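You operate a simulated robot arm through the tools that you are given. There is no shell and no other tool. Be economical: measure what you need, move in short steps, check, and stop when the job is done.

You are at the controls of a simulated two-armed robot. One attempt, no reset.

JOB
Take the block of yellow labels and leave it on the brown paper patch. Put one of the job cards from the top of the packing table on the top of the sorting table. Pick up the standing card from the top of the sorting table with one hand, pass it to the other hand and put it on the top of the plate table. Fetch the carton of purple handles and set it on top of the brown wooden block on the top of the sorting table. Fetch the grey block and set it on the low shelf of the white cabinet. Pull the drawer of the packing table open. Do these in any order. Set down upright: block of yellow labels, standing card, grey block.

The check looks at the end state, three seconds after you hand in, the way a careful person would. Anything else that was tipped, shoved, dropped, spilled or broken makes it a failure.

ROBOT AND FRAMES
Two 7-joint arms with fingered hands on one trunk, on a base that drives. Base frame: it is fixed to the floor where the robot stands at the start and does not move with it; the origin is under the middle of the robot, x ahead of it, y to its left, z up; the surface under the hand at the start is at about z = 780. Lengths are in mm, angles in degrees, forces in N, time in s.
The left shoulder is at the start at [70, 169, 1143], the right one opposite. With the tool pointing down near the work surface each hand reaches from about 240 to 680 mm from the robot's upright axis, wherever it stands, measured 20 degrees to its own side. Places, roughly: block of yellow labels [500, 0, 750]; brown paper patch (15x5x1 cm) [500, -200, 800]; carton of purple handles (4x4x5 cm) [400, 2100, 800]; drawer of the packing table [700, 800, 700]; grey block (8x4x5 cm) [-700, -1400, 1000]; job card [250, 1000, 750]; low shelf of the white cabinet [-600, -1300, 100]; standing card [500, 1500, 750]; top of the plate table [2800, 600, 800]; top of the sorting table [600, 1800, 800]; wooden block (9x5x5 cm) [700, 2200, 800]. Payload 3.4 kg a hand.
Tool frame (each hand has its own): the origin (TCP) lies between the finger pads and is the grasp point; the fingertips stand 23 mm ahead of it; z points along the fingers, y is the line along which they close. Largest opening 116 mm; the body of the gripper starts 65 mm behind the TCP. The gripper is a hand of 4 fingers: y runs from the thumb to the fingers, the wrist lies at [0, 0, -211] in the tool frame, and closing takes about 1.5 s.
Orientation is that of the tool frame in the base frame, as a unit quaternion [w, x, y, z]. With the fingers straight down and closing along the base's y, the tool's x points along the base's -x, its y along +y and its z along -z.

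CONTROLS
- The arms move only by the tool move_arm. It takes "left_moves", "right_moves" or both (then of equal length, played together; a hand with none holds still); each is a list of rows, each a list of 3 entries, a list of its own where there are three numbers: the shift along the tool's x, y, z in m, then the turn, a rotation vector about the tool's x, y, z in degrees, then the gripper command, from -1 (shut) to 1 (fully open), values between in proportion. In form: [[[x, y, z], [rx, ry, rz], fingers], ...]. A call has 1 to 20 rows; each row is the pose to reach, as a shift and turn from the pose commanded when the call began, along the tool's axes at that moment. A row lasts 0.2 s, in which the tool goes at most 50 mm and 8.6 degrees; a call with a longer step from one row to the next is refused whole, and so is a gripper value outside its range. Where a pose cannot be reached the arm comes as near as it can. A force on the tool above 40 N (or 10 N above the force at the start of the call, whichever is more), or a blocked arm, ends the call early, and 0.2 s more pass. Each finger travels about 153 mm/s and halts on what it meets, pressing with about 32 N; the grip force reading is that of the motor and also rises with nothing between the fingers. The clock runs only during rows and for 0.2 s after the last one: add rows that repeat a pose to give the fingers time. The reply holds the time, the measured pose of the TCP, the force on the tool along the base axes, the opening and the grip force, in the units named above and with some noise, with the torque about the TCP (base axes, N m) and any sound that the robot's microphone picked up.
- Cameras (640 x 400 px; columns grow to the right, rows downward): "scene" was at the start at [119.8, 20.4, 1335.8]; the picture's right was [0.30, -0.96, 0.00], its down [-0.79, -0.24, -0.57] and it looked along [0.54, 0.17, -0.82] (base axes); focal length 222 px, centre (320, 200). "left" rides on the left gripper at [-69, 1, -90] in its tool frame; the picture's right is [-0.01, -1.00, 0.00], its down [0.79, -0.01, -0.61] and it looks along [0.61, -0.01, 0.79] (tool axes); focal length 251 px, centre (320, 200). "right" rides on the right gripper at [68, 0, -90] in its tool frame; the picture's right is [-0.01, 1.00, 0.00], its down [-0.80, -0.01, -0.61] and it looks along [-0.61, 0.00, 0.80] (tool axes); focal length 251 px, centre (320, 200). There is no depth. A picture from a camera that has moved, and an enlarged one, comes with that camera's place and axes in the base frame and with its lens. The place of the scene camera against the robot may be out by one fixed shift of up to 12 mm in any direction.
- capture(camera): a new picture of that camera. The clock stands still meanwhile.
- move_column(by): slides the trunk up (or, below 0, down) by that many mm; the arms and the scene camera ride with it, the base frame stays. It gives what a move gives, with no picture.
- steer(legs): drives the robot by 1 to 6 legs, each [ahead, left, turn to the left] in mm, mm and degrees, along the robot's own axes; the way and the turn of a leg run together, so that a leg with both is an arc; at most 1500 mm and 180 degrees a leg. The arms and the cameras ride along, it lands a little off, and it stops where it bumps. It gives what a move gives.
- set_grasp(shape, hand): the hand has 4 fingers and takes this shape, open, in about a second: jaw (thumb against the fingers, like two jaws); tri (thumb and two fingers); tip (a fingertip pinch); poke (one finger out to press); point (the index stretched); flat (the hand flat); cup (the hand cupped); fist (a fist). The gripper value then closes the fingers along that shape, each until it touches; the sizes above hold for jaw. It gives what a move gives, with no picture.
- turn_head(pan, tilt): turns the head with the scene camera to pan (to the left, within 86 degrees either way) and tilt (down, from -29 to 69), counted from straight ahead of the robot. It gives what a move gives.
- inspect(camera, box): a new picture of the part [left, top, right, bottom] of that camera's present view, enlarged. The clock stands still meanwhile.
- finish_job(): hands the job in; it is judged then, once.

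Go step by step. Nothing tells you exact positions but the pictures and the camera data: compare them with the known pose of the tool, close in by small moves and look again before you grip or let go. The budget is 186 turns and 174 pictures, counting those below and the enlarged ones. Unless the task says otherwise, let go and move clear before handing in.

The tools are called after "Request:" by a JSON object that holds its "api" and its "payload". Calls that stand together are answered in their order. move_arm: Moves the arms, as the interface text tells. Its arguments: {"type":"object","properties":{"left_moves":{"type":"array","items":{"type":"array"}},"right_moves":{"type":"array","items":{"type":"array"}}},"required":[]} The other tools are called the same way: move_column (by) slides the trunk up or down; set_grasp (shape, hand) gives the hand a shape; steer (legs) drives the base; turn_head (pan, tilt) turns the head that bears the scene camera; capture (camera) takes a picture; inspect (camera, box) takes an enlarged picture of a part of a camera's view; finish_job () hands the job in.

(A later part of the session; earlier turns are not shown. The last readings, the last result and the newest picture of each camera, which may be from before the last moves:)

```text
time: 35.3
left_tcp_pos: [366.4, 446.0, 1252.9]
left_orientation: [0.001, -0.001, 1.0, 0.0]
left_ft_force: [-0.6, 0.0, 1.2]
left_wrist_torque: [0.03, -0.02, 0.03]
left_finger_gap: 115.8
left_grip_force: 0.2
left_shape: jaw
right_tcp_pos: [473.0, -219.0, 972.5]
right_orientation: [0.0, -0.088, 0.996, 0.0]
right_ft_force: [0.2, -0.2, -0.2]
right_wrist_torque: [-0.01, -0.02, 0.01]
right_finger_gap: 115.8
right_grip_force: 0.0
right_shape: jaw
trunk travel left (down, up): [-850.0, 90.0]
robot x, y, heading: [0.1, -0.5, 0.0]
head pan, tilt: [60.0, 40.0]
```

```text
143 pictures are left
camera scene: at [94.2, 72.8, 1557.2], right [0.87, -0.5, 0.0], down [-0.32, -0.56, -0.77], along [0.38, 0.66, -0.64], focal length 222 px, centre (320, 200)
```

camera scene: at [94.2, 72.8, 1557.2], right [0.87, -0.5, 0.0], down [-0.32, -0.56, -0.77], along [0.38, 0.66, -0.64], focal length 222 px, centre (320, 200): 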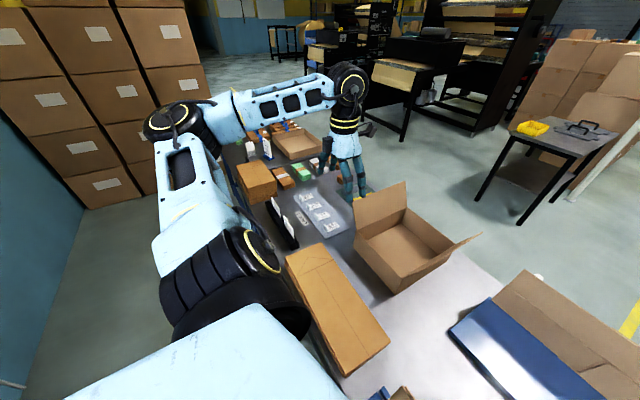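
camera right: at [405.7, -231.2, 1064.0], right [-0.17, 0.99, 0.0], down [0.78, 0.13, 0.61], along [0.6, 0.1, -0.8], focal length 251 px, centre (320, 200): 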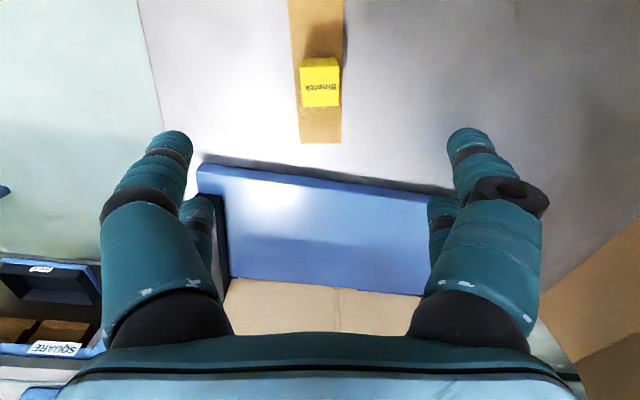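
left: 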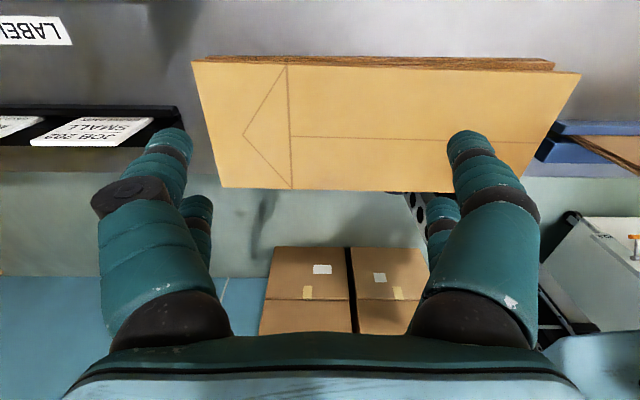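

The long bench and the plate table (yellow bin, about [2400, 500]) are visible. Retract the right hand with a legal step, then drive left.

Request:
{"api": "move_arm", "payload": {"right_moves": [[[0, 0, -0.045], [0, 0, 0], 1], [[0, 0, -0.09], [0, 0, 0], 1], [[0, 0, -0.135], [0, 0, 0], 1], [[0, 0, -0.18], [0, 0, 0], 1], [[0, 0, -0.225], [0, 0, 0], 1], [[0, 0, -0.27], [0, 0, 5], 1], [[0.03, 0.03, -0.28], [0, 0, 10], 1], [[0.06, 0.06, -0.28], [0, 0, 10], 1], [[0.09, 0.09, -0.28], [0, 0, 10], 1], [[0.12, 0.12, -0.28], [0, 0, 10], 1], [[0.147, 0.148, -0.28], [0, 0, 10], 1], [[0.147, 0.148, -0.28], [0, 0, 10], 1]]}}

Request:
{"api": "steer", "payload": {"legs": [[-60, 700, 0]]}}

Request:
{"api": "turn_head", "payload": {"pan": 30, "tilt": 50}}

Request:
{"api": "capture", "payload": {"camera": "scene"}}

Request:
{"api": "capture", "payload": {"camera": "right"}}

Request:
{"api": "capture", "payload": {"camera": "left"}}

```text
time: 37.9
left_tcp_pos: [367.3, 446.5, 1252.2]
left_orientation: [0.0, -0.001, 1.0, 0.0]
left_ft_force: [-0.6, -0.6, 0.1]
left_wrist_torque: [-0.02, 0.0, 0.01]
left_finger_gap: 115.8
left_grip_force: 0.2
left_shape: jaw
right_tcp_pos: [306.9, -100.8, 1253.7]
right_orientation: [0.0, 0.0, 1.0, 0.0]
right_ft_force: [-0.7, -1.3, 0.7]
right_wrist_torque: [-0.02, 0.0, 0.0]
right_finger_gap: 115.9
right_grip_force: 0.0
right_shape: jaw
trunk travel left (down, up): [-850.0, 90.0]
robot x, y, heading: [0.4, 2.2, 0.0]
head pan, tilt: [60.0, 40.0]
```

```text
time: 41.7
left_tcp_pos: [303.6, 1139.3, 1253.5]
left_orientation: [0.001, -0.003, 1.0, 0.001]
left_ft_force: [-0.4, -0.3, 0.7]
left_wrist_torque: [0.0, -0.02, 0.03]
left_finger_gap: 116.0
left_grip_force: 0.0
left_shape: jaw
right_tcp_pos: [247.1, 591.9, 1254.9]
right_orientation: [0.0, -0.003, 1.0, 0.001]
right_ft_force: [0.4, -0.4, -0.7]
right_wrist_torque: [0.02, -0.02, 0.03]
right_finger_gap: 115.9
right_grip_force: 0.1
right_shape: jaw
trunk travel left (down, up): [-850.0, 90.0]
robot x, y, heading: [-59.0, 695.0, 0.6]
head pan, tilt: [60.0, 40.0]
```

```text
time: 42.6
left_tcp_pos: [304.7, 1141.4, 1252.7]
left_orientation: [0.001, -0.003, 1.0, 0.0]
left_ft_force: [0.6, 0.2, 0.4]
left_wrist_torque: [0.0, 0.02, -0.02]
left_finger_gap: 115.9
left_grip_force: 0.1
left_shape: jaw
right_tcp_pos: [247.7, 592.7, 1254.2]
right_orientation: [0.0, -0.003, 1.0, -0.001]
right_ft_force: [-0.6, 0.0, -0.5]
right_wrist_torque: [0.02, 0.05, 0.0]
right_finger_gap: 115.7
right_grip_force: 0.0
right_shape: jaw
trunk travel left (down, up): [-850.0, 90.0]
robot x, y, heading: [-58.1, 694.1, 0.3]
head pan, tilt: [30.0, 50.0]
```

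```text
142 pictures are left
camera scene: at [57.2, 730.9, 1543.1], right [0.51, -0.86, 0.0], down [-0.66, -0.39, -0.64], along [0.55, 0.33, -0.77], focal length 222 px, centre (320, 200)
```

scene: 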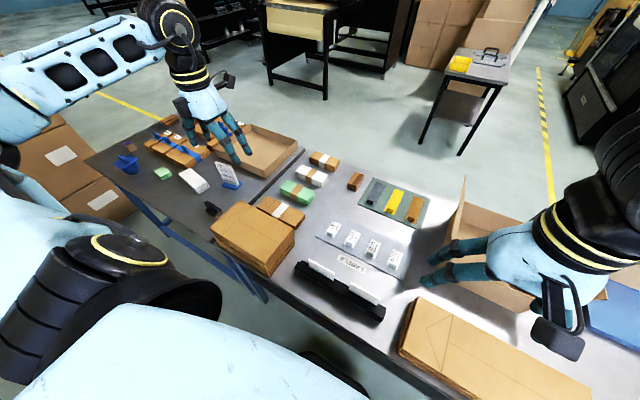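

```text
141 pictures are left
camera right: at [179.1, 593.2, 1344.9], right [0.0, 1.0, 0.0], down [0.8, 0.0, 0.61], along [0.61, 0.0, -0.8], focal length 251 px, centre (320, 200)
```

right: 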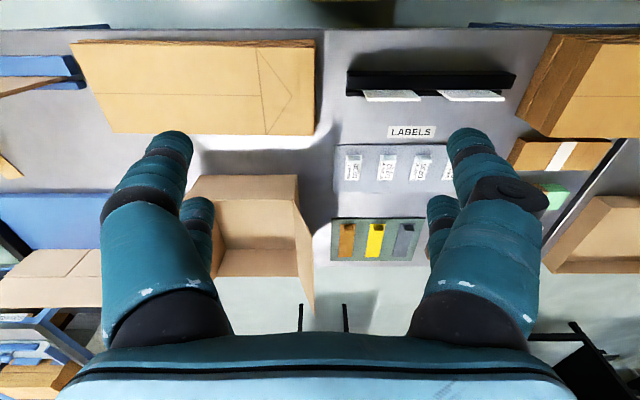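

```text
140 pictures are left
camera left: at [371.9, 1142.3, 1343.1], right [0.02, -1.0, 0.0], down [-0.8, -0.01, 0.61], along [-0.61, -0.01, -0.8], focal length 251 px, centre (320, 200)
```

left: 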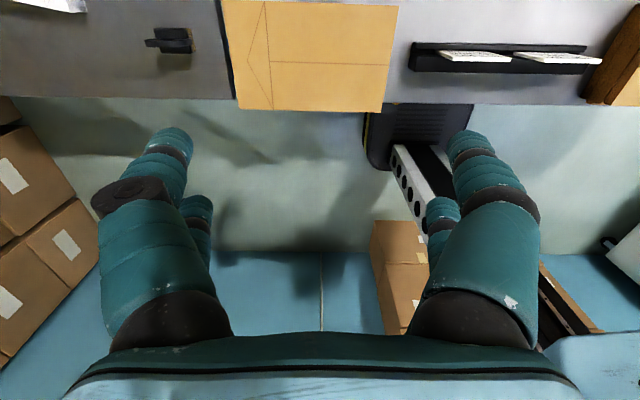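

The packing table ends and the sorting table begins near y≈1180; job cards stand in the black rack. I enlarge the sorting table and rack.

Request:
{"api": "inspect", "payload": {"camera": "scene", "box": [80, 90, 320, 240]}}

Request:
{"api": "inspect", "payload": {"camera": "scene", "box": [260, 220, 420, 340]}}

Request:
{"api": "inspect", "payload": {"camera": "right", "box": [320, 40, 540, 180]}}

```text
2.67 times, centred on (200, 165) of scene
camera zoom: at [57.2, 730.9, 1543.1], right [0.51, -0.86, 0.0], down [-0.66, -0.39, -0.64], along [0.55, 0.33, -0.77], focal length 593 px, centre (640, 293)
```

zoom: 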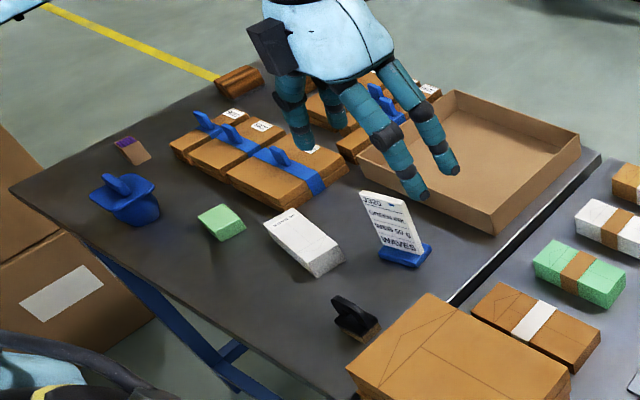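

```text
3.33 times, centred on (340, 280) of scene
camera zoom: at [57.2, 730.9, 1543.1], right [0.51, -0.86, 0.0], down [-0.66, -0.39, -0.64], along [0.55, 0.33, -0.77], focal length 742 px, centre (253, -67)
```

zoom: 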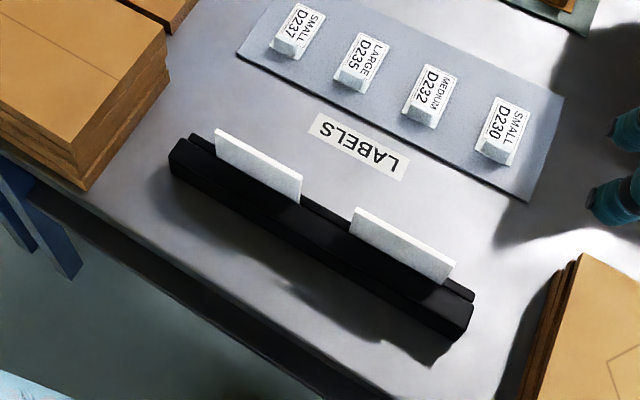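

```text
2.86 times, centred on (430, 110) of right
camera zoom: at [179.1, 593.2, 1344.9], right [0.0, 1.0, 0.0], down [0.8, 0.0, 0.61], along [0.61, 0.0, -0.8], focal length 718 px, centre (6, 457)
```

zoom: 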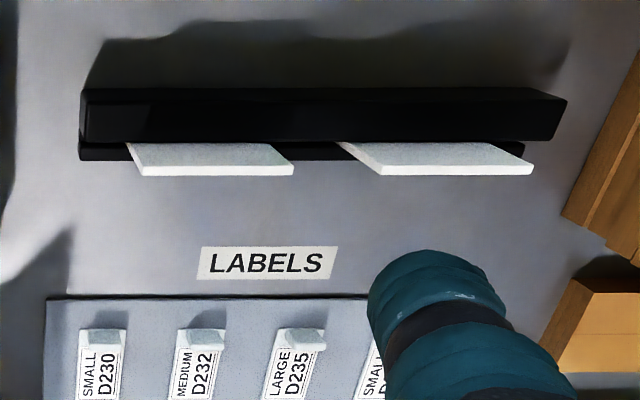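

Job cards stand in the rack with tops near z≈860, x≈305 (y≈684–779 and 837–933). I'll bring the left hand above the second card, turned 90° so it closes along x.

Request:
{"api": "move_arm", "payload": {"left_moves": [[[0, -0.025, 0], [0, 0, 8.2], 1], [[0, -0.05, 0], [0, 0, 16.4], 1], [[0, -0.075, 0], [0, 0, 24.6], 1], [[0, -0.1, 0.03], [0, 0, 32.8], 1], [[0, -0.125, 0.06], [0, 0, 41], 1], [[0, -0.15, 0.09], [0, 0, 49.2], 1], [[0, -0.175, 0.12], [0, 0, 57.4], 1], [[0, -0.2, 0.15], [0, 0, 65.6], 1], [[0, -0.225, 0.18], [0, 0, 73.8], 1], [[0, -0.24, 0.21], [0, 0, 82], 1], [[0, -0.256, 0.24], [0, 0, 90], 1], [[0, -0.256, 0.24], [0, 0, 90], 1]]}}

Request:
{"api": "capture", "payload": {"camera": "left"}}

Request:
{"api": "capture", "payload": {"camera": "scene"}}

```text
time: 45.2
left_tcp_pos: [305.0, 882.9, 1010.6]
left_orientation: [0.001, 0.705, 0.709, 0.001]
left_ft_force: [0.2, 0.1, 0.3]
left_wrist_torque: [-0.03, 0.01, -0.01]
left_finger_gap: 115.9
left_grip_force: 0.1
left_shape: jaw
right_tcp_pos: [246.9, 592.9, 1254.0]
right_orientation: [0.001, -0.004, 1.0, -0.001]
right_ft_force: [-0.2, -0.5, -0.4]
right_wrist_torque: [0.0, 0.02, 0.0]
right_finger_gap: 115.8
right_grip_force: 0.0
right_shape: jaw
trunk travel left (down, up): [-850.0, 90.0]
robot x, y, heading: [-60.4, 688.9, 0.5]
head pan, tilt: [30.0, 50.0]
```

```text
136 pictures are left
camera left: at [305.3, 814.7, 1102.2], right [-1.0, -0.01, 0.0], down [-0.01, 0.8, 0.61], along [-0.01, 0.61, -0.8], focal length 251 px, centre (320, 200)
```

left: 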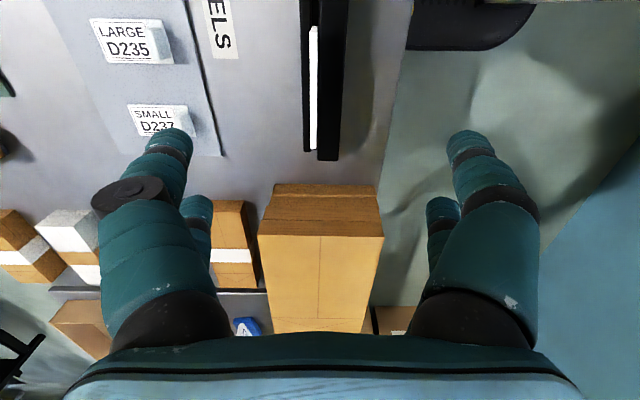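

```text
135 pictures are left
camera scene: at [57.0, 730.5, 1543.1], right [0.51, -0.86, 0.0], down [-0.66, -0.39, -0.64], along [0.55, 0.32, -0.77], focal length 222 px, centre (320, 200)
```

scene: 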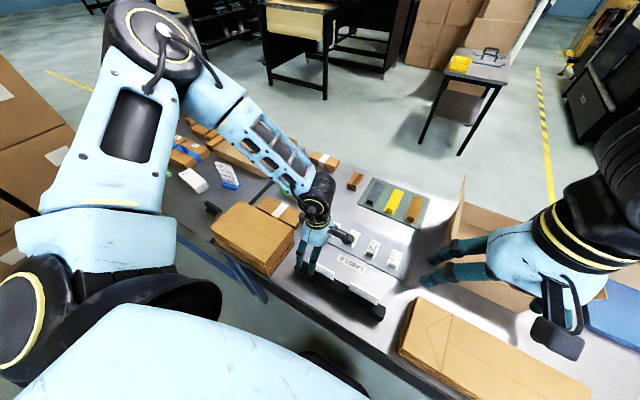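

Good view along the rack. Zoom on the card edge.

Request:
{"api": "inspect", "payload": {"camera": "left", "box": [270, 0, 430, 180]}}

```text
2.22 times, centred on (350, 90) of left
camera zoom: at [305.3, 814.7, 1102.2], right [-1.0, -0.01, 0.0], down [-0.01, 0.8, 0.61], along [-0.01, 0.61, -0.8], focal length 559 px, centre (253, 444)
```

zoom: 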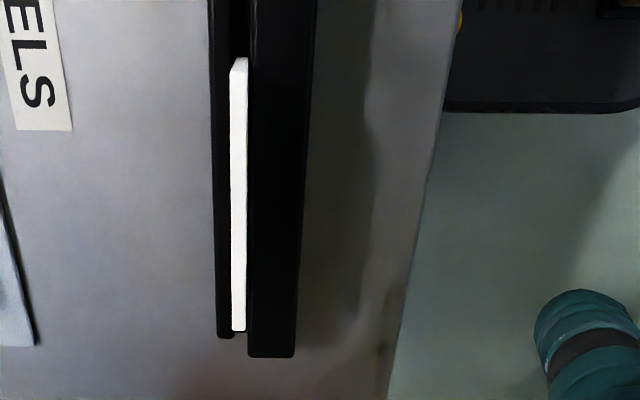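

Card top edge: x≈310, y 830–931, z≈861. Descend so the tips straddle it above the rack (TCP z≈852), then check.

Request:
{"api": "move_arm", "payload": {"left_moves": [[[-0.002, 0.005, 0.04], [0, 0, 0], 0.6], [[-0.002, 0.005, 0.08], [0, 0, 0], 0.2], [[-0.002, 0.005, 0.12], [0, 0, 0], 0], [[-0.002, 0.005, 0.145], [0, 0, 0], 0], [[-0.002, 0.005, 0.159], [0, 0, 0], 0], [[-0.002, 0.005, 0.159], [0, 0, 0], 0]]}}

Request:
{"api": "capture", "payload": {"camera": "left"}}

```text
time: 46.6
left_tcp_pos: [290.5, 925.4, 939.5]
left_orientation: [0.001, 0.704, 0.71, 0.0]
left_ft_force: [0.4, -0.1, 0.7]
left_wrist_torque: [0.02, 0.03, -0.01]
left_finger_gap: 58.6
left_grip_force: 0.1
left_shape: jaw
left hand out of reach, approached as far as the arm can: row 2, 3, 4, 5, 6
right_tcp_pos: [247.1, 592.5, 1254.6]
right_orientation: [0.0, -0.003, 1.0, 0.0]
right_ft_force: [-0.8, 0.4, 0.0]
right_wrist_torque: [0.02, 0.04, -0.01]
right_finger_gap: 116.1
right_grip_force: 0.0
right_shape: jaw
trunk travel left (down, up): [-850.0, 90.0]
robot x, y, heading: [-60.4, 694.8, 0.1]
head pan, tilt: [30.0, 50.0]
```

```text
133 pictures are left
camera left: at [290.9, 857.1, 1031.0], right [-1.0, -0.02, 0.0], down [-0.01, 0.8, 0.61], along [-0.01, 0.61, -0.8], focal length 251 px, centre (320, 200)
```

left: 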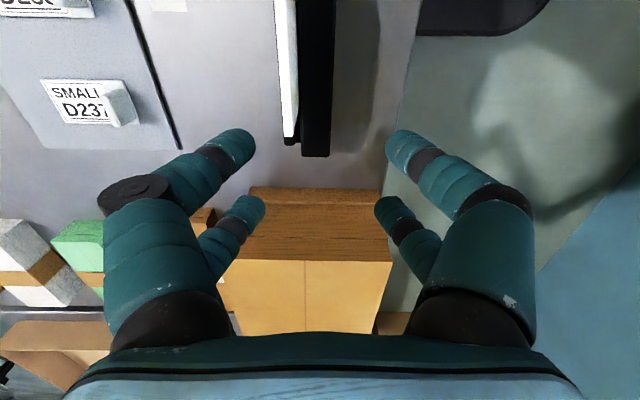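

The arm is at its limit with the trunk this high. I go back up, and lower the trunk instead.

Request:
{"api": "move_arm", "payload": {"left_moves": [[[-0.02, 0.008, -0.03], [0, 0, 0], 0], [[-0.044, 0.0195, -0.071], [0, 0, 0], 0], [[-0.044, 0.0195, -0.071], [0, 0, 0], 0]]}}

Request:
{"api": "move_column", "payload": {"by": -110}}

Request:
{"api": "capture", "payload": {"camera": "left"}}

```text
time: 47.4
left_tcp_pos: [315.8, 885.4, 1009.4]
left_orientation: [0.001, 0.705, 0.709, -0.001]
left_ft_force: [0.2, 0.2, 0.5]
left_wrist_torque: [0.02, 0.02, -0.02]
left_finger_gap: 58.5
left_grip_force: 0.0
left_shape: jaw
right_tcp_pos: [248.4, 592.0, 1254.4]
right_orientation: [0.0, -0.003, 1.0, 0.0]
right_ft_force: [-0.6, 0.1, -0.8]
right_wrist_torque: [0.02, -0.02, 0.01]
right_finger_gap: 115.9
right_grip_force: 0.0
right_shape: jaw
trunk travel left (down, up): [-850.0, 90.0]
robot x, y, heading: [-60.2, 691.0, 0.5]
head pan, tilt: [30.0, 50.0]
```

```text
time: 48.9
left_tcp_pos: [315.2, 885.4, 900.7]
left_orientation: [0.001, 0.705, 0.71, 0.001]
left_ft_force: [0.1, -0.1, -0.1]
left_wrist_torque: [0.03, 0.02, 0.02]
left_finger_gap: 58.4
left_grip_force: 0.0
left_shape: jaw
right_tcp_pos: [248.1, 592.9, 1144.1]
right_orientation: [0.0, -0.003, 1.0, 0.0]
right_ft_force: [-0.3, 0.1, 0.0]
right_wrist_torque: [-0.02, -0.02, -0.05]
right_finger_gap: 115.9
right_grip_force: 0.1
right_shape: jaw
trunk travel left (down, up): [-740.0, 200.0]
robot x, y, heading: [-60.7, 689.7, 0.5]
head pan, tilt: [30.0, 50.0]
```

```text
132 pictures are left
camera left: at [317.5, 817.0, 991.3], right [-1.0, -0.02, 0.0], down [-0.01, 0.79, 0.61], along [-0.01, 0.61, -0.79], focal length 251 px, centre (320, 200)
```

left: 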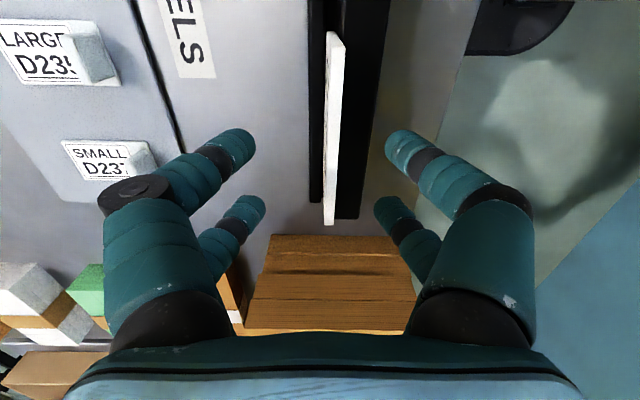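

Card is 7 mm toward me from centre. Shift, lower 48 mm and look.

Request:
{"api": "move_arm", "payload": {"left_moves": [[[-0.004, -0.007, 0.02], [0, 0, 0], 0], [[-0.004, -0.007, 0.04], [0, 0, 0], 0], [[-0.004, -0.007, 0.048], [0, 0, 0], 0], [[-0.004, -0.007, 0.048], [0, 0, 0], 0]]}}

Request:
{"api": "capture", "payload": {"camera": "left"}}

```text
time: 49.9
left_tcp_pos: [307.0, 887.0, 858.4]
left_orientation: [0.001, 0.705, 0.709, -0.001]
left_ft_force: [-0.3, 0.6, -0.4]
left_wrist_torque: [0.0, 0.04, 0.02]
left_finger_gap: 58.6
left_grip_force: 0.3
left_shape: jaw
left hand out of reach, approached as far as the arm can: row 2, 3, 4
right_tcp_pos: [249.3, 592.5, 1144.3]
right_orientation: [0.001, -0.004, 1.0, 0.0]
right_ft_force: [0.4, 0.2, 0.7]
right_wrist_torque: [-0.01, -0.01, 0.02]
right_finger_gap: 116.0
right_grip_force: 0.1
right_shape: jaw
trunk travel left (down, up): [-740.0, 200.0]
robot x, y, heading: [-60.3, 689.7, 0.4]
head pan, tilt: [30.0, 50.0]
```

```text
131 pictures are left
camera left: at [307.5, 818.4, 950.4], right [-1.0, -0.02, 0.0], down [-0.01, 0.8, 0.61], along [-0.01, 0.61, -0.8], focal length 251 px, centre (320, 200)
```

left: 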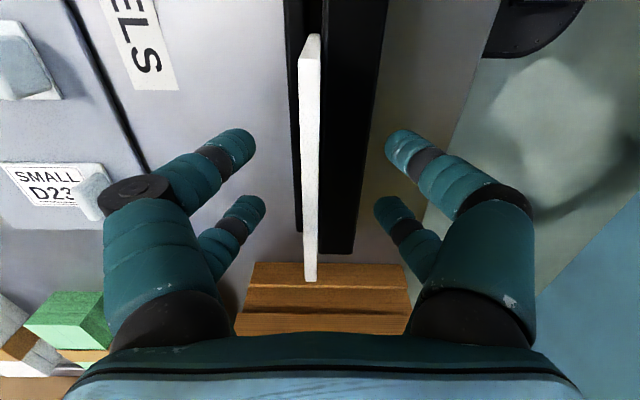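

Nearly there; lower the trunk 8 mm more and close on the card.

Request:
{"api": "move_column", "payload": {"by": -8}}

Request:
{"api": "move_arm", "payload": {"left_moves": [[[0, 0.003, 0], [0, 0, 0], -0.3], [[0, 0.003, 0], [0, 0, 0], -0.6], [[0, 0.003, 0], [0, 0, 0], -0.8], [[0, 0.003, 0], [0, 0, 0], -0.9], [[0, 0.003, 0], [0, 0, 0], -1], [[0, 0.003, 0], [0, 0, 0], -1], [[0, 0.003, 0], [0, 0, 0], -1]]}}

Request:
{"api": "capture", "payload": {"camera": "left"}}

```text
time: 50.4
left_tcp_pos: [306.3, 887.0, 852.1]
left_orientation: [0.001, 0.704, 0.71, 0.0]
left_ft_force: [-0.2, -0.2, -0.3]
left_wrist_torque: [-0.01, 0.02, 0.02]
left_finger_gap: 58.2
left_grip_force: 0.1
left_shape: jaw
right_tcp_pos: [248.4, 591.8, 1135.8]
right_orientation: [0.0, -0.003, 1.0, 0.0]
right_ft_force: [0.0, -0.4, 1.1]
right_wrist_torque: [0.01, 0.0, 0.0]
right_finger_gap: 116.1
right_grip_force: 0.1
right_shape: jaw
trunk travel left (down, up): [-732.0, 208.0]
robot x, y, heading: [-60.6, 692.4, 0.5]
head pan, tilt: [30.0, 50.0]
```

```text
time: 52.0
left_tcp_pos: [310.0, 886.6, 851.3]
left_orientation: [0.001, 0.705, 0.71, 0.0]
left_ft_force: [-0.4, -0.3, -0.3]
left_wrist_torque: [-0.01, -0.02, 0.01]
left_finger_gap: 0.9
left_grip_force: 31.8
left_shape: jaw
right_tcp_pos: [247.0, 592.2, 1136.4]
right_orientation: [0.0, -0.004, 1.0, 0.001]
right_ft_force: [-0.2, -0.8, 0.1]
right_wrist_torque: [0.02, 0.0, -0.01]
right_finger_gap: 116.2
right_grip_force: 0.0
right_shape: jaw
trunk travel left (down, up): [-732.0, 208.0]
robot x, y, heading: [-59.2, 690.5, 0.3]
head pan, tilt: [30.0, 50.0]
```

```text
130 pictures are left
camera left: at [310.6, 819.0, 943.1], right [-1.0, -0.02, 0.0], down [-0.01, 0.8, 0.61], along [-0.01, 0.61, -0.8], focal length 251 px, centre (320, 200)
```

left: 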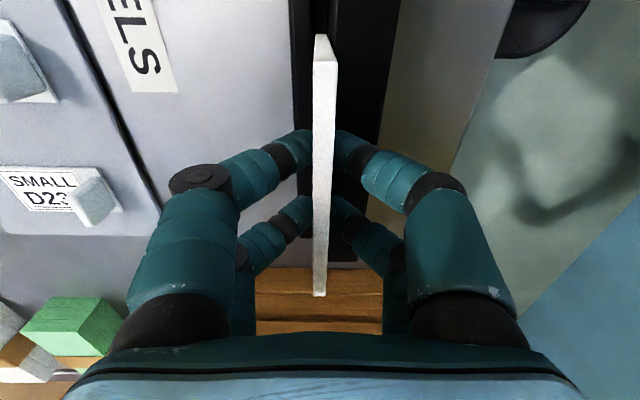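

Card is gripped. Lifting with the trunk straight up, then looking.

Request:
{"api": "move_column", "payload": {"by": 160}}

Request:
{"api": "capture", "payload": {"camera": "left"}}

Request:
{"api": "capture", "payload": {"camera": "scene"}}

```text
time: 53.9
left_tcp_pos: [309.5, 887.9, 1011.3]
left_orientation: [0.002, 0.705, 0.71, 0.0]
left_ft_force: [0.2, -0.3, 0.2]
left_wrist_torque: [0.0, 0.02, -0.01]
left_finger_gap: 0.8
left_grip_force: 32.0
left_shape: jaw
right_tcp_pos: [247.6, 592.9, 1296.4]
right_orientation: [0.0, -0.004, 1.0, -0.001]
right_ft_force: [-0.4, -0.5, 0.1]
right_wrist_torque: [0.02, 0.0, -0.03]
right_finger_gap: 115.8
right_grip_force: 0.1
right_shape: jaw
trunk travel left (down, up): [-892.0, 48.0]
robot x, y, heading: [-60.3, 690.5, 0.4]
head pan, tilt: [30.0, 50.0]
```

```text
129 pictures are left
camera left: at [310.6, 819.0, 1103.1], right [-1.0, -0.02, 0.0], down [-0.01, 0.8, 0.61], along [-0.01, 0.61, -0.8], focal length 251 px, centre (320, 200)
```

left: 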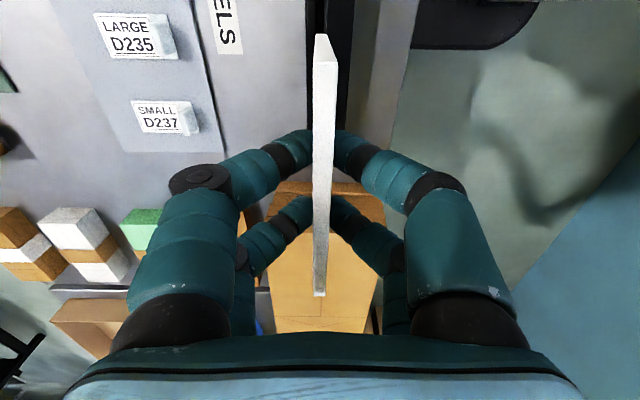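

```text
128 pictures are left
camera scene: at [57.5, 730.4, 1585.0], right [0.51, -0.86, 0.0], down [-0.66, -0.39, -0.64], along [0.55, 0.32, -0.77], focal length 222 px, centre (320, 200)
```

scene: 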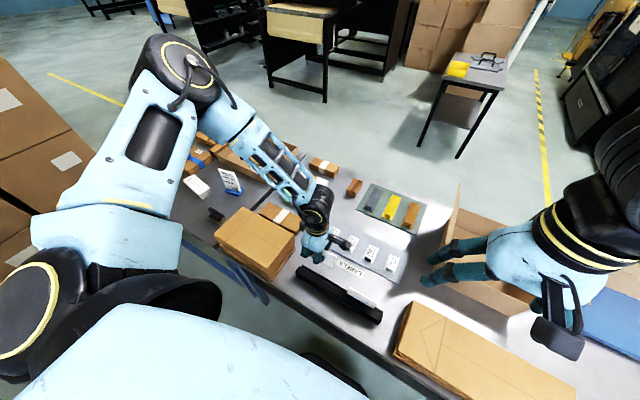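

The card is out. Drive left along the sorting table with it held high (bottom ≈ z 950), then look.

Request:
{"api": "steer", "payload": {"legs": [[0, 740, 0]]}}

Request:
{"api": "turn_head", "payload": {"pan": 15, "tilt": 52}}

Request:
{"api": "capture", "payload": {"camera": "scene"}}

Request:
{"api": "capture", "payload": {"camera": "left"}}

Request:
{"api": "capture", "payload": {"camera": "right"}}

```text
time: 57.9
left_tcp_pos: [296.7, 1644.4, 1012.6]
left_orientation: [0.0, 0.699, 0.715, 0.0]
left_ft_force: [0.5, 0.0, 0.6]
left_wrist_torque: [0.0, -0.03, -0.07]
left_finger_gap: 1.0
left_grip_force: 32.2
left_shape: jaw
right_tcp_pos: [240.1, 1347.6, 1296.5]
right_orientation: [0.001, -0.011, 1.0, 0.0]
right_ft_force: [-0.7, 0.0, -1.5]
right_wrist_torque: [0.0, -0.03, -0.03]
right_finger_gap: 116.0
right_grip_force: 0.1
right_shape: jaw
trunk travel left (down, up): [-892.0, 48.0]
robot x, y, heading: [-68.7, 1441.2, 1.5]
head pan, tilt: [30.0, 50.0]
```

```text
time: 58.7
left_tcp_pos: [295.8, 1643.6, 1011.3]
left_orientation: [0.0, 0.699, 0.715, -0.001]
left_ft_force: [0.4, 0.7, 0.8]
left_wrist_torque: [-0.03, -0.03, 0.01]
left_finger_gap: 1.0
left_grip_force: 31.9
left_shape: jaw
right_tcp_pos: [239.9, 1348.5, 1296.4]
right_orientation: [0.0, -0.011, 1.0, 0.0]
right_ft_force: [0.8, -1.1, -0.3]
right_wrist_torque: [-0.02, 0.0, -0.01]
right_finger_gap: 115.9
right_grip_force: 0.1
right_shape: jaw
trunk travel left (down, up): [-892.0, 48.0]
robot x, y, heading: [-71.0, 1442.4, 1.2]
head pan, tilt: [15.0, 52.0]
```

```text
127 pictures are left
camera scene: at [52.8, 1465.1, 1582.4], right [0.28, -0.96, 0.0], down [-0.76, -0.22, -0.62], along [0.59, 0.17, -0.79], focal length 222 px, centre (320, 200)
```

scene: 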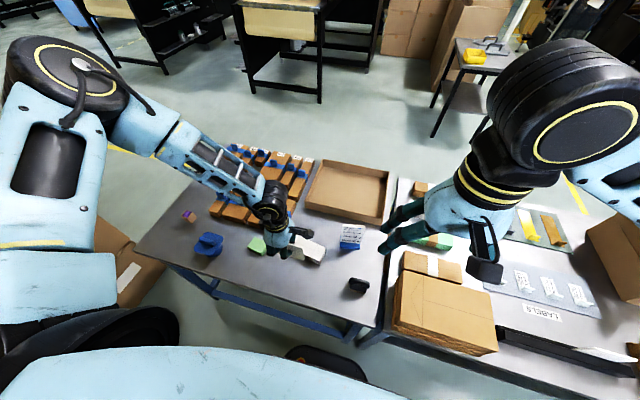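

```text
126 pictures are left
camera left: at [298.3, 1576.4, 1103.1], right [-1.0, -0.03, 0.0], down [-0.03, 0.8, 0.61], along [-0.02, 0.6, -0.8], focal length 251 px, centre (320, 200)
```

left: 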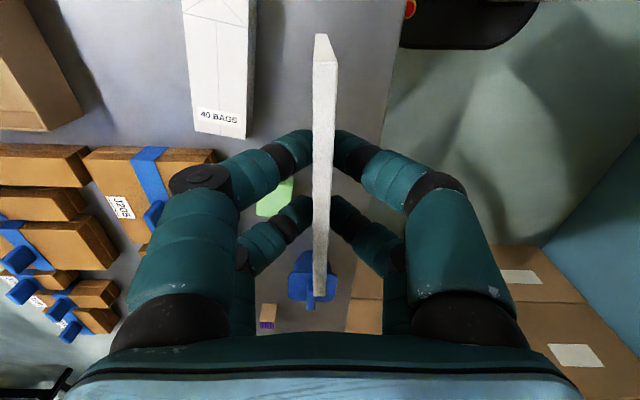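

```text
125 pictures are left
camera right: at [170.4, 1348.3, 1386.8], right [-0.01, 1.0, 0.0], down [0.8, 0.01, 0.61], along [0.61, 0.01, -0.8], focal length 251 px, centre (320, 200)
```

right: 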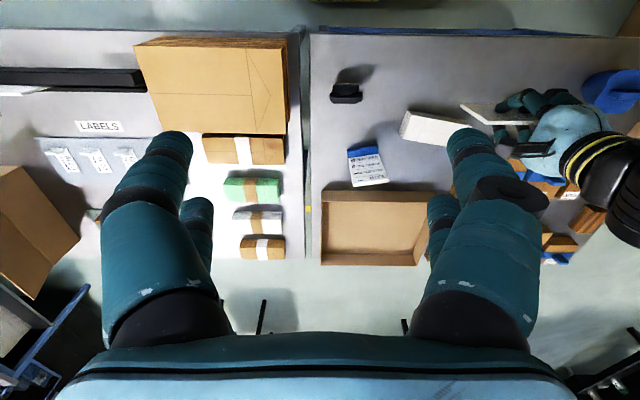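

Free spot: table front strip x≈220–345, y≈1450–1750. I'll back off 200 mm so the arm can tilt the card nearly flat, extending the hand by the same amount while tilting.

Request:
{"api": "steer", "payload": {"legs": [[-200, 0, -1.2]]}}

Request:
{"api": "move_arm", "payload": {"left_moves": [[[0, 0.04, 0], [0, 0, 0], -1], [[0, 0.08, 0], [0, 0, 0], -1], [[0, 0.12, 0], [-8, 0, 0], -1], [[0, 0.15, 0], [-16, 0, 0], -1], [[0, 0.17, 0], [-24, 0, 0], -1], [[0, 0.18, 0.01], [-32, 0, 0], -1], [[0, 0.19, 0.03], [-40, 0, 0], -1], [[0, 0.19, 0.05], [-48, 0, 0], -1], [[0, 0.19, 0.07], [-55, 0, 0], -1], [[0, 0.19, 0.07], [-55, 0, 0], -1]]}}

Request:
{"api": "capture", "payload": {"camera": "left"}}

Request:
{"api": "capture", "payload": {"camera": "scene"}}

```text
time: 60.3
left_tcp_pos: [110.7, 1632.5, 1010.2]
left_orientation: [0.0, 0.709, 0.705, -0.002]
left_ft_force: [0.4, 0.1, -0.3]
left_wrist_torque: [0.01, 0.02, -0.01]
left_finger_gap: 0.8
left_grip_force: 32.1
left_shape: jaw
right_tcp_pos: [45.2, 1339.2, 1295.5]
right_orientation: [-0.001, 0.004, 1.0, 0.0]
right_ft_force: [-0.3, -0.4, -0.3]
right_wrist_torque: [-0.03, 0.01, 0.0]
right_finger_gap: 115.9
right_grip_force: 0.0
right_shape: jaw
trunk travel left (down, up): [-892.0, 48.0]
robot x, y, heading: [-267.5, 1439.6, -0.8]
head pan, tilt: [15.0, 52.0]
```

```text
time: 62.5
left_tcp_pos: [303.9, 1637.8, 1109.5]
left_orientation: [0.318, 0.63, 0.63, 0.324]
left_ft_force: [-0.7, -0.2, -0.1]
left_wrist_torque: [0.0, -0.01, -0.01]
left_finger_gap: 1.0
left_grip_force: 31.8
left_shape: jaw
left hand out of reach, approached as far as the arm can: row 1, 2, 3, 4, 5, 6, 7, 8, 9, 10
right_tcp_pos: [40.9, 1338.6, 1296.4]
right_orientation: [0.0, 0.003, 1.0, -0.001]
right_ft_force: [-0.2, 0.3, 0.0]
right_wrist_torque: [-0.04, -0.01, 0.0]
right_finger_gap: 115.8
right_grip_force: 0.0
right_shape: jaw
trunk travel left (down, up): [-892.0, 48.0]
robot x, y, heading: [-265.2, 1438.3, -0.3]
head pan, tilt: [15.0, 52.0]
```

```text
124 pictures are left
camera left: at [231.8, 1568.9, 1163.1], right [-0.59, -0.01, -0.81], down [-0.5, 0.79, 0.35], along [0.64, 0.61, -0.47], focal length 251 px, centre (320, 200)
```

left: 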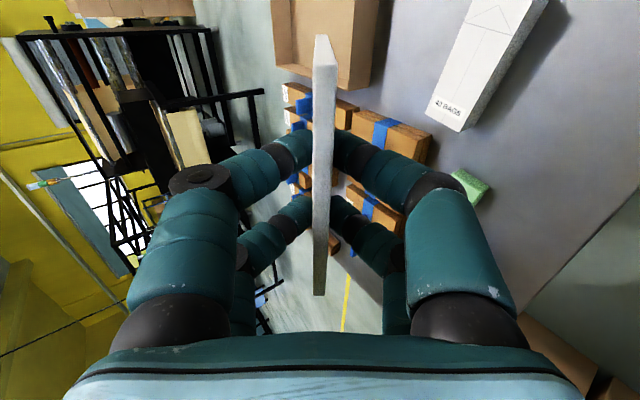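

```text
123 pictures are left
camera scene: at [-141.2, 1459.3, 1582.4], right [0.25, -0.97, 0.0], down [-0.76, -0.2, -0.62], along [0.6, 0.15, -0.79], focal length 222 px, centre (320, 200)
```

scene: 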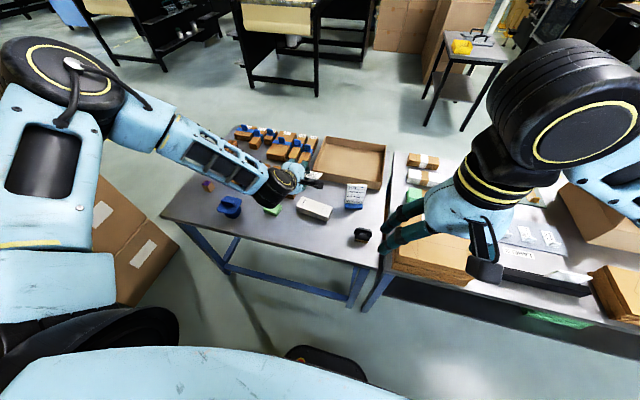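

Tilt is right. Shift the base back 45 mm (clear of the white carton) and lower with the trunk, then look.

Request:
{"api": "steer", "payload": {"legs": [[-45, 0, 0]]}}

Request:
{"api": "move_column", "payload": {"by": -245}}

Request:
{"api": "capture", "payload": {"camera": "left"}}

Request:
{"api": "capture", "payload": {"camera": "scene"}}

```text
time: 63.4
left_tcp_pos: [267.7, 1639.6, 1103.8]
left_orientation: [0.317, 0.63, 0.632, 0.322]
left_ft_force: [1.6, -0.2, -0.1]
left_wrist_torque: [0.04, 0.02, -0.02]
left_finger_gap: 0.9
left_grip_force: 32.0
left_shape: jaw
right_tcp_pos: [7.8, 1339.0, 1293.3]
right_orientation: [-0.004, 0.005, 1.0, 0.001]
right_ft_force: [1.3, 0.0, -0.3]
right_wrist_torque: [-0.02, 0.05, 0.01]
right_finger_gap: 116.0
right_grip_force: 0.1
right_shape: jaw
trunk travel left (down, up): [-892.0, 48.0]
robot x, y, heading: [-309.5, 1444.7, -0.3]
head pan, tilt: [15.0, 52.0]
```

```text
time: 65.9
left_tcp_pos: [259.1, 1639.7, 863.8]
left_orientation: [0.319, 0.629, 0.631, 0.324]
left_ft_force: [0.4, 0.8, -0.1]
left_wrist_torque: [-0.03, 0.02, -0.01]
left_finger_gap: 1.1
left_grip_force: 31.2
left_shape: jaw
right_tcp_pos: [-2.9, 1339.5, 1051.2]
right_orientation: [0.0, 0.004, 1.0, 0.0]
right_ft_force: [-0.5, 1.0, -0.3]
right_wrist_torque: [0.01, 0.01, -0.01]
right_finger_gap: 116.1
right_grip_force: 0.1
right_shape: jaw
trunk travel left (down, up): [-647.0, 293.0]
robot x, y, heading: [-311.6, 1442.8, -0.6]
head pan, tilt: [15.0, 52.0]
```

```text
122 pictures are left
camera left: at [187.1, 1570.0, 918.0], right [-0.59, -0.01, -0.81], down [-0.5, 0.79, 0.35], along [0.64, 0.61, -0.47], focal length 251 px, centre (320, 200)
```

left: 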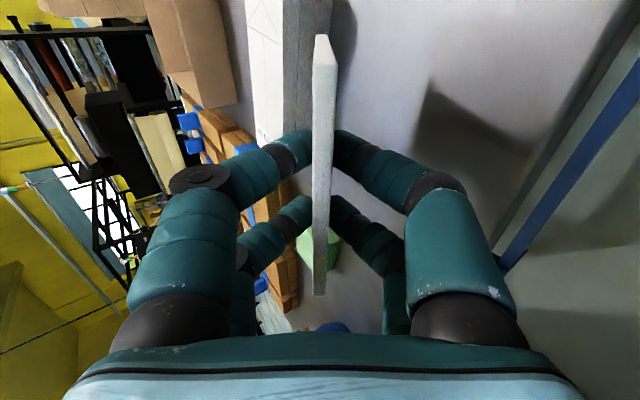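

```text
121 pictures are left
camera scene: at [-185.9, 1460.2, 1337.5], right [0.25, -0.97, 0.0], down [-0.76, -0.2, -0.62], along [0.6, 0.16, -0.79], focal length 222 px, centre (320, 200)
```

scene: 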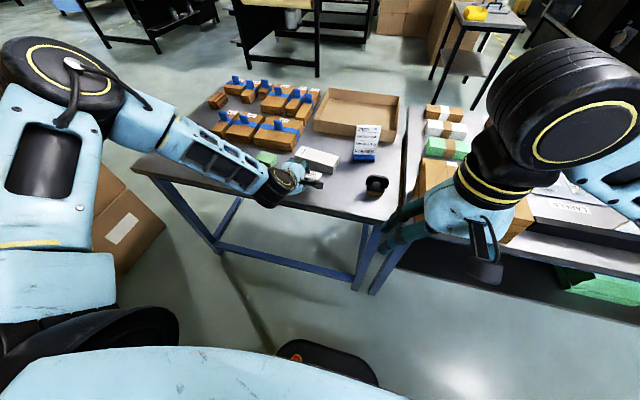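

Lower in small steps until the card edge touches.

Request:
{"api": "move_column", "payload": {"by": -38}}

Request:
{"api": "inspect", "payload": {"camera": "scene", "box": [240, 130, 400, 230]}}

Request:
{"api": "capture", "payload": {"camera": "left"}}

```text
time: 66.7
left_tcp_pos: [258.4, 1639.1, 825.9]
left_orientation: [0.319, 0.629, 0.631, 0.324]
left_ft_force: [-0.1, -0.2, 0.4]
left_wrist_torque: [-0.02, -0.01, 0.0]
left_finger_gap: 1.0
left_grip_force: 32.1
left_shape: jaw
right_tcp_pos: [-2.0, 1338.7, 1013.0]
right_orientation: [0.0, 0.003, 1.0, 0.0]
right_ft_force: [0.3, -0.1, -0.7]
right_wrist_torque: [-0.01, -0.01, 0.02]
right_finger_gap: 115.7
right_grip_force: 0.1
right_shape: jaw
trunk travel left (down, up): [-609.0, 331.0]
robot x, y, heading: [-310.1, 1442.9, -0.4]
head pan, tilt: [15.0, 52.0]
```

```text
4.00 times, centred on (320, 180) of scene
camera zoom: at [-186.1, 1460.2, 1299.4], right [0.25, -0.97, 0.0], down [-0.76, -0.2, -0.62], along [0.6, 0.16, -0.79], focal length 890 px, centre (320, 280)
```

zoom: 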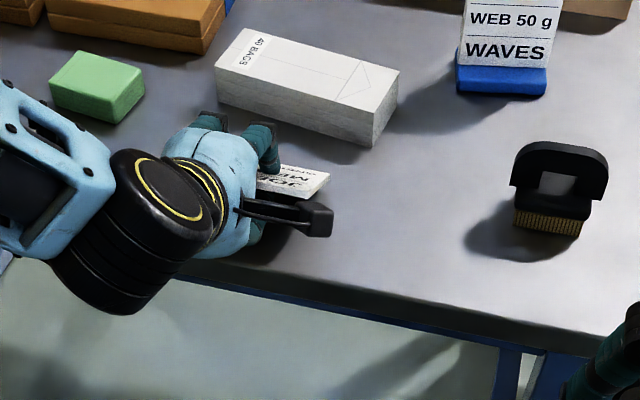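

```text
119 pictures are left
camera left: at [187.1, 1570.0, 880.0], right [-0.59, -0.01, -0.81], down [-0.5, 0.79, 0.35], along [0.64, 0.61, -0.47], focal length 251 px, centre (320, 200)
```

left: 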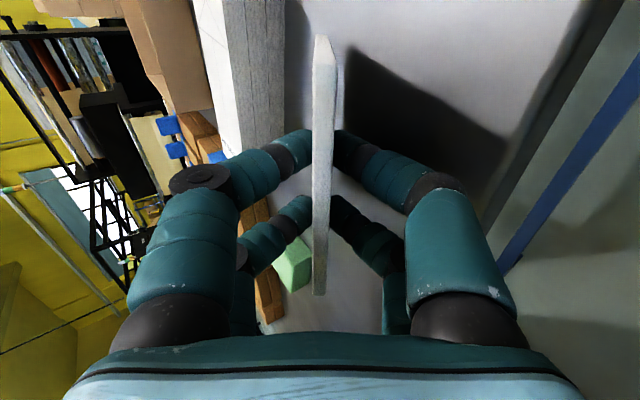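

Close now; lower another 8 mm and check the force.

Request:
{"api": "move_column", "payload": {"by": -8}}

Request:
{"api": "capture", "payload": {"camera": "left"}}

```text
time: 67.3
left_tcp_pos: [258.1, 1640.0, 817.9]
left_orientation: [0.32, 0.629, 0.631, 0.324]
left_ft_force: [0.3, -0.2, 0.6]
left_wrist_torque: [0.01, -0.02, 0.04]
left_finger_gap: 0.8
left_grip_force: 31.8
left_shape: jaw
right_tcp_pos: [-2.6, 1339.4, 1005.7]
right_orientation: [0.001, 0.004, 1.0, 0.0]
right_ft_force: [0.1, -0.5, -0.1]
right_wrist_torque: [-0.01, 0.03, -0.01]
right_finger_gap: 115.9
right_grip_force: 0.0
right_shape: jaw
trunk travel left (down, up): [-601.0, 339.0]
robot x, y, heading: [-314.9, 1444.6, -0.6]
head pan, tilt: [15.0, 52.0]
```

```text
118 pictures are left
camera left: at [187.0, 1570.0, 872.0], right [-0.59, -0.01, -0.81], down [-0.5, 0.79, 0.35], along [0.64, 0.61, -0.47], focal length 251 px, centre (320, 200)
```

left: 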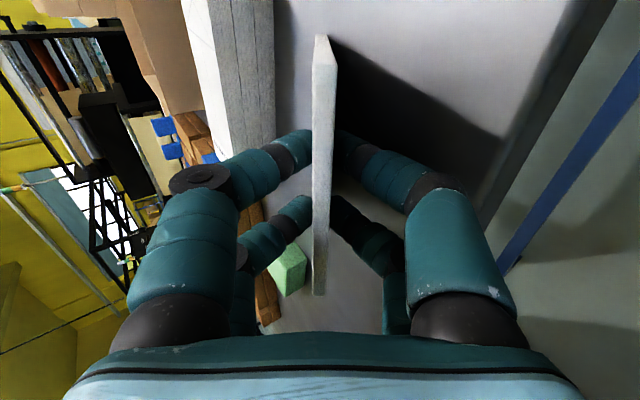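

Almost touching. I'll nudge 25 mm further onto the table, touch down, open partly and draw back along the fingers.

Request:
{"api": "steer", "payload": {"legs": [[25, 0, 0]]}}

Request:
{"api": "move_column", "payload": {"by": -6}}

Request:
{"api": "move_arm", "payload": {"left_moves": [[[0, 0, 0], [0, 0, 0], -0.8], [[0, 0, 0], [0, 0, 0], -0.6], [[0, 0, 0], [0, 0, 0], -0.6], [[0, 0, -0.015], [0, 0, 0], -0.6], [[0, 0, -0.03], [0, 0, 0], -0.6], [[0, 0, -0.045], [0, 0, 0], -0.6], [[0, 0, -0.06], [0, 0, 0], -0.6], [[0, 0, -0.08], [0, 0, 0], -0.6], [[0, 0, -0.08], [0, 0, 0], -0.6]]}}

Request:
{"api": "capture", "payload": {"camera": "left"}}

Request:
{"api": "inspect", "payload": {"camera": "scene", "box": [220, 120, 400, 240]}}

```text
time: 68.1
left_tcp_pos: [283.9, 1639.4, 818.9]
left_orientation: [0.319, 0.629, 0.631, 0.324]
left_ft_force: [0.2, 0.1, -0.8]
left_wrist_torque: [0.03, 0.01, 0.03]
left_finger_gap: 1.2
left_grip_force: 31.9
left_shape: jaw
right_tcp_pos: [20.9, 1338.4, 1006.1]
right_orientation: [0.0, 0.004, 1.0, 0.0]
right_ft_force: [-0.8, 0.2, -0.7]
right_wrist_torque: [0.04, -0.02, -0.06]
right_finger_gap: 116.2
right_grip_force: 0.0
right_shape: jaw
trunk travel left (down, up): [-601.0, 339.0]
robot x, y, heading: [-286.4, 1445.5, -0.6]
head pan, tilt: [15.0, 52.0]
```

```text
time: 68.7
left_tcp_pos: [282.4, 1639.2, 812.7]
left_orientation: [0.319, 0.629, 0.63, 0.325]
left_ft_force: [-1.4, 0.6, 5.3]
left_wrist_torque: [-0.17, -0.23, 0.0]
left_finger_gap: 1.1
left_grip_force: 31.5
left_shape: jaw
right_tcp_pos: [21.5, 1339.1, 999.0]
right_orientation: [0.001, 0.003, 1.0, 0.001]
right_ft_force: [-0.1, -0.3, 0.7]
right_wrist_torque: [-0.01, 0.01, 0.01]
right_finger_gap: 115.9
right_grip_force: 0.2
right_shape: jaw
trunk travel left (down, up): [-595.0, 345.0]
robot x, y, heading: [-283.3, 1440.6, -0.2]
head pan, tilt: [15.0, 52.0]
```

```text
time: 70.7
left_tcp_pos: [219.3, 1639.2, 859.0]
left_orientation: [0.318, 0.629, 0.631, 0.323]
left_ft_force: [0.2, -0.7, -0.2]
left_wrist_torque: [0.01, 0.02, 0.02]
left_finger_gap: 23.3
left_grip_force: 0.0
left_shape: jaw
right_tcp_pos: [22.4, 1338.9, 999.6]
right_orientation: [0.0, 0.003, 1.0, 0.001]
right_ft_force: [0.6, -0.4, -0.5]
right_wrist_torque: [0.0, 0.03, 0.01]
right_finger_gap: 115.9
right_grip_force: 0.0
right_shape: jaw
trunk travel left (down, up): [-595.0, 345.0]
robot x, y, heading: [-283.9, 1441.5, -0.5]
head pan, tilt: [15.0, 52.0]
```

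```text
117 pictures are left
camera left: at [147.5, 1569.4, 911.2], right [-0.59, -0.01, -0.81], down [-0.5, 0.79, 0.36], along [0.64, 0.61, -0.47], focal length 251 px, centre (320, 200)
```

left: 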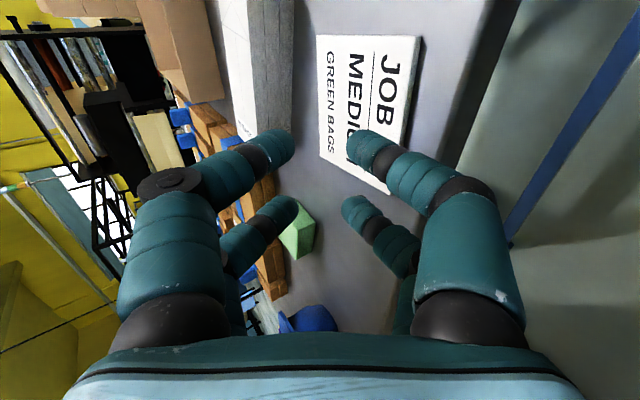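

```text
3.33 times, centred on (310, 180) of scene
camera zoom: at [-160.4, 1460.0, 1285.4], right [0.25, -0.97, 0.0], down [-0.76, -0.2, -0.62], along [0.6, 0.15, -0.79], focal length 742 px, centre (353, 267)
```

zoom: 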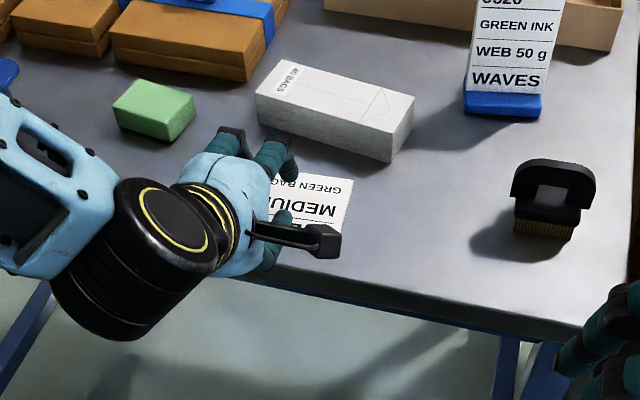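

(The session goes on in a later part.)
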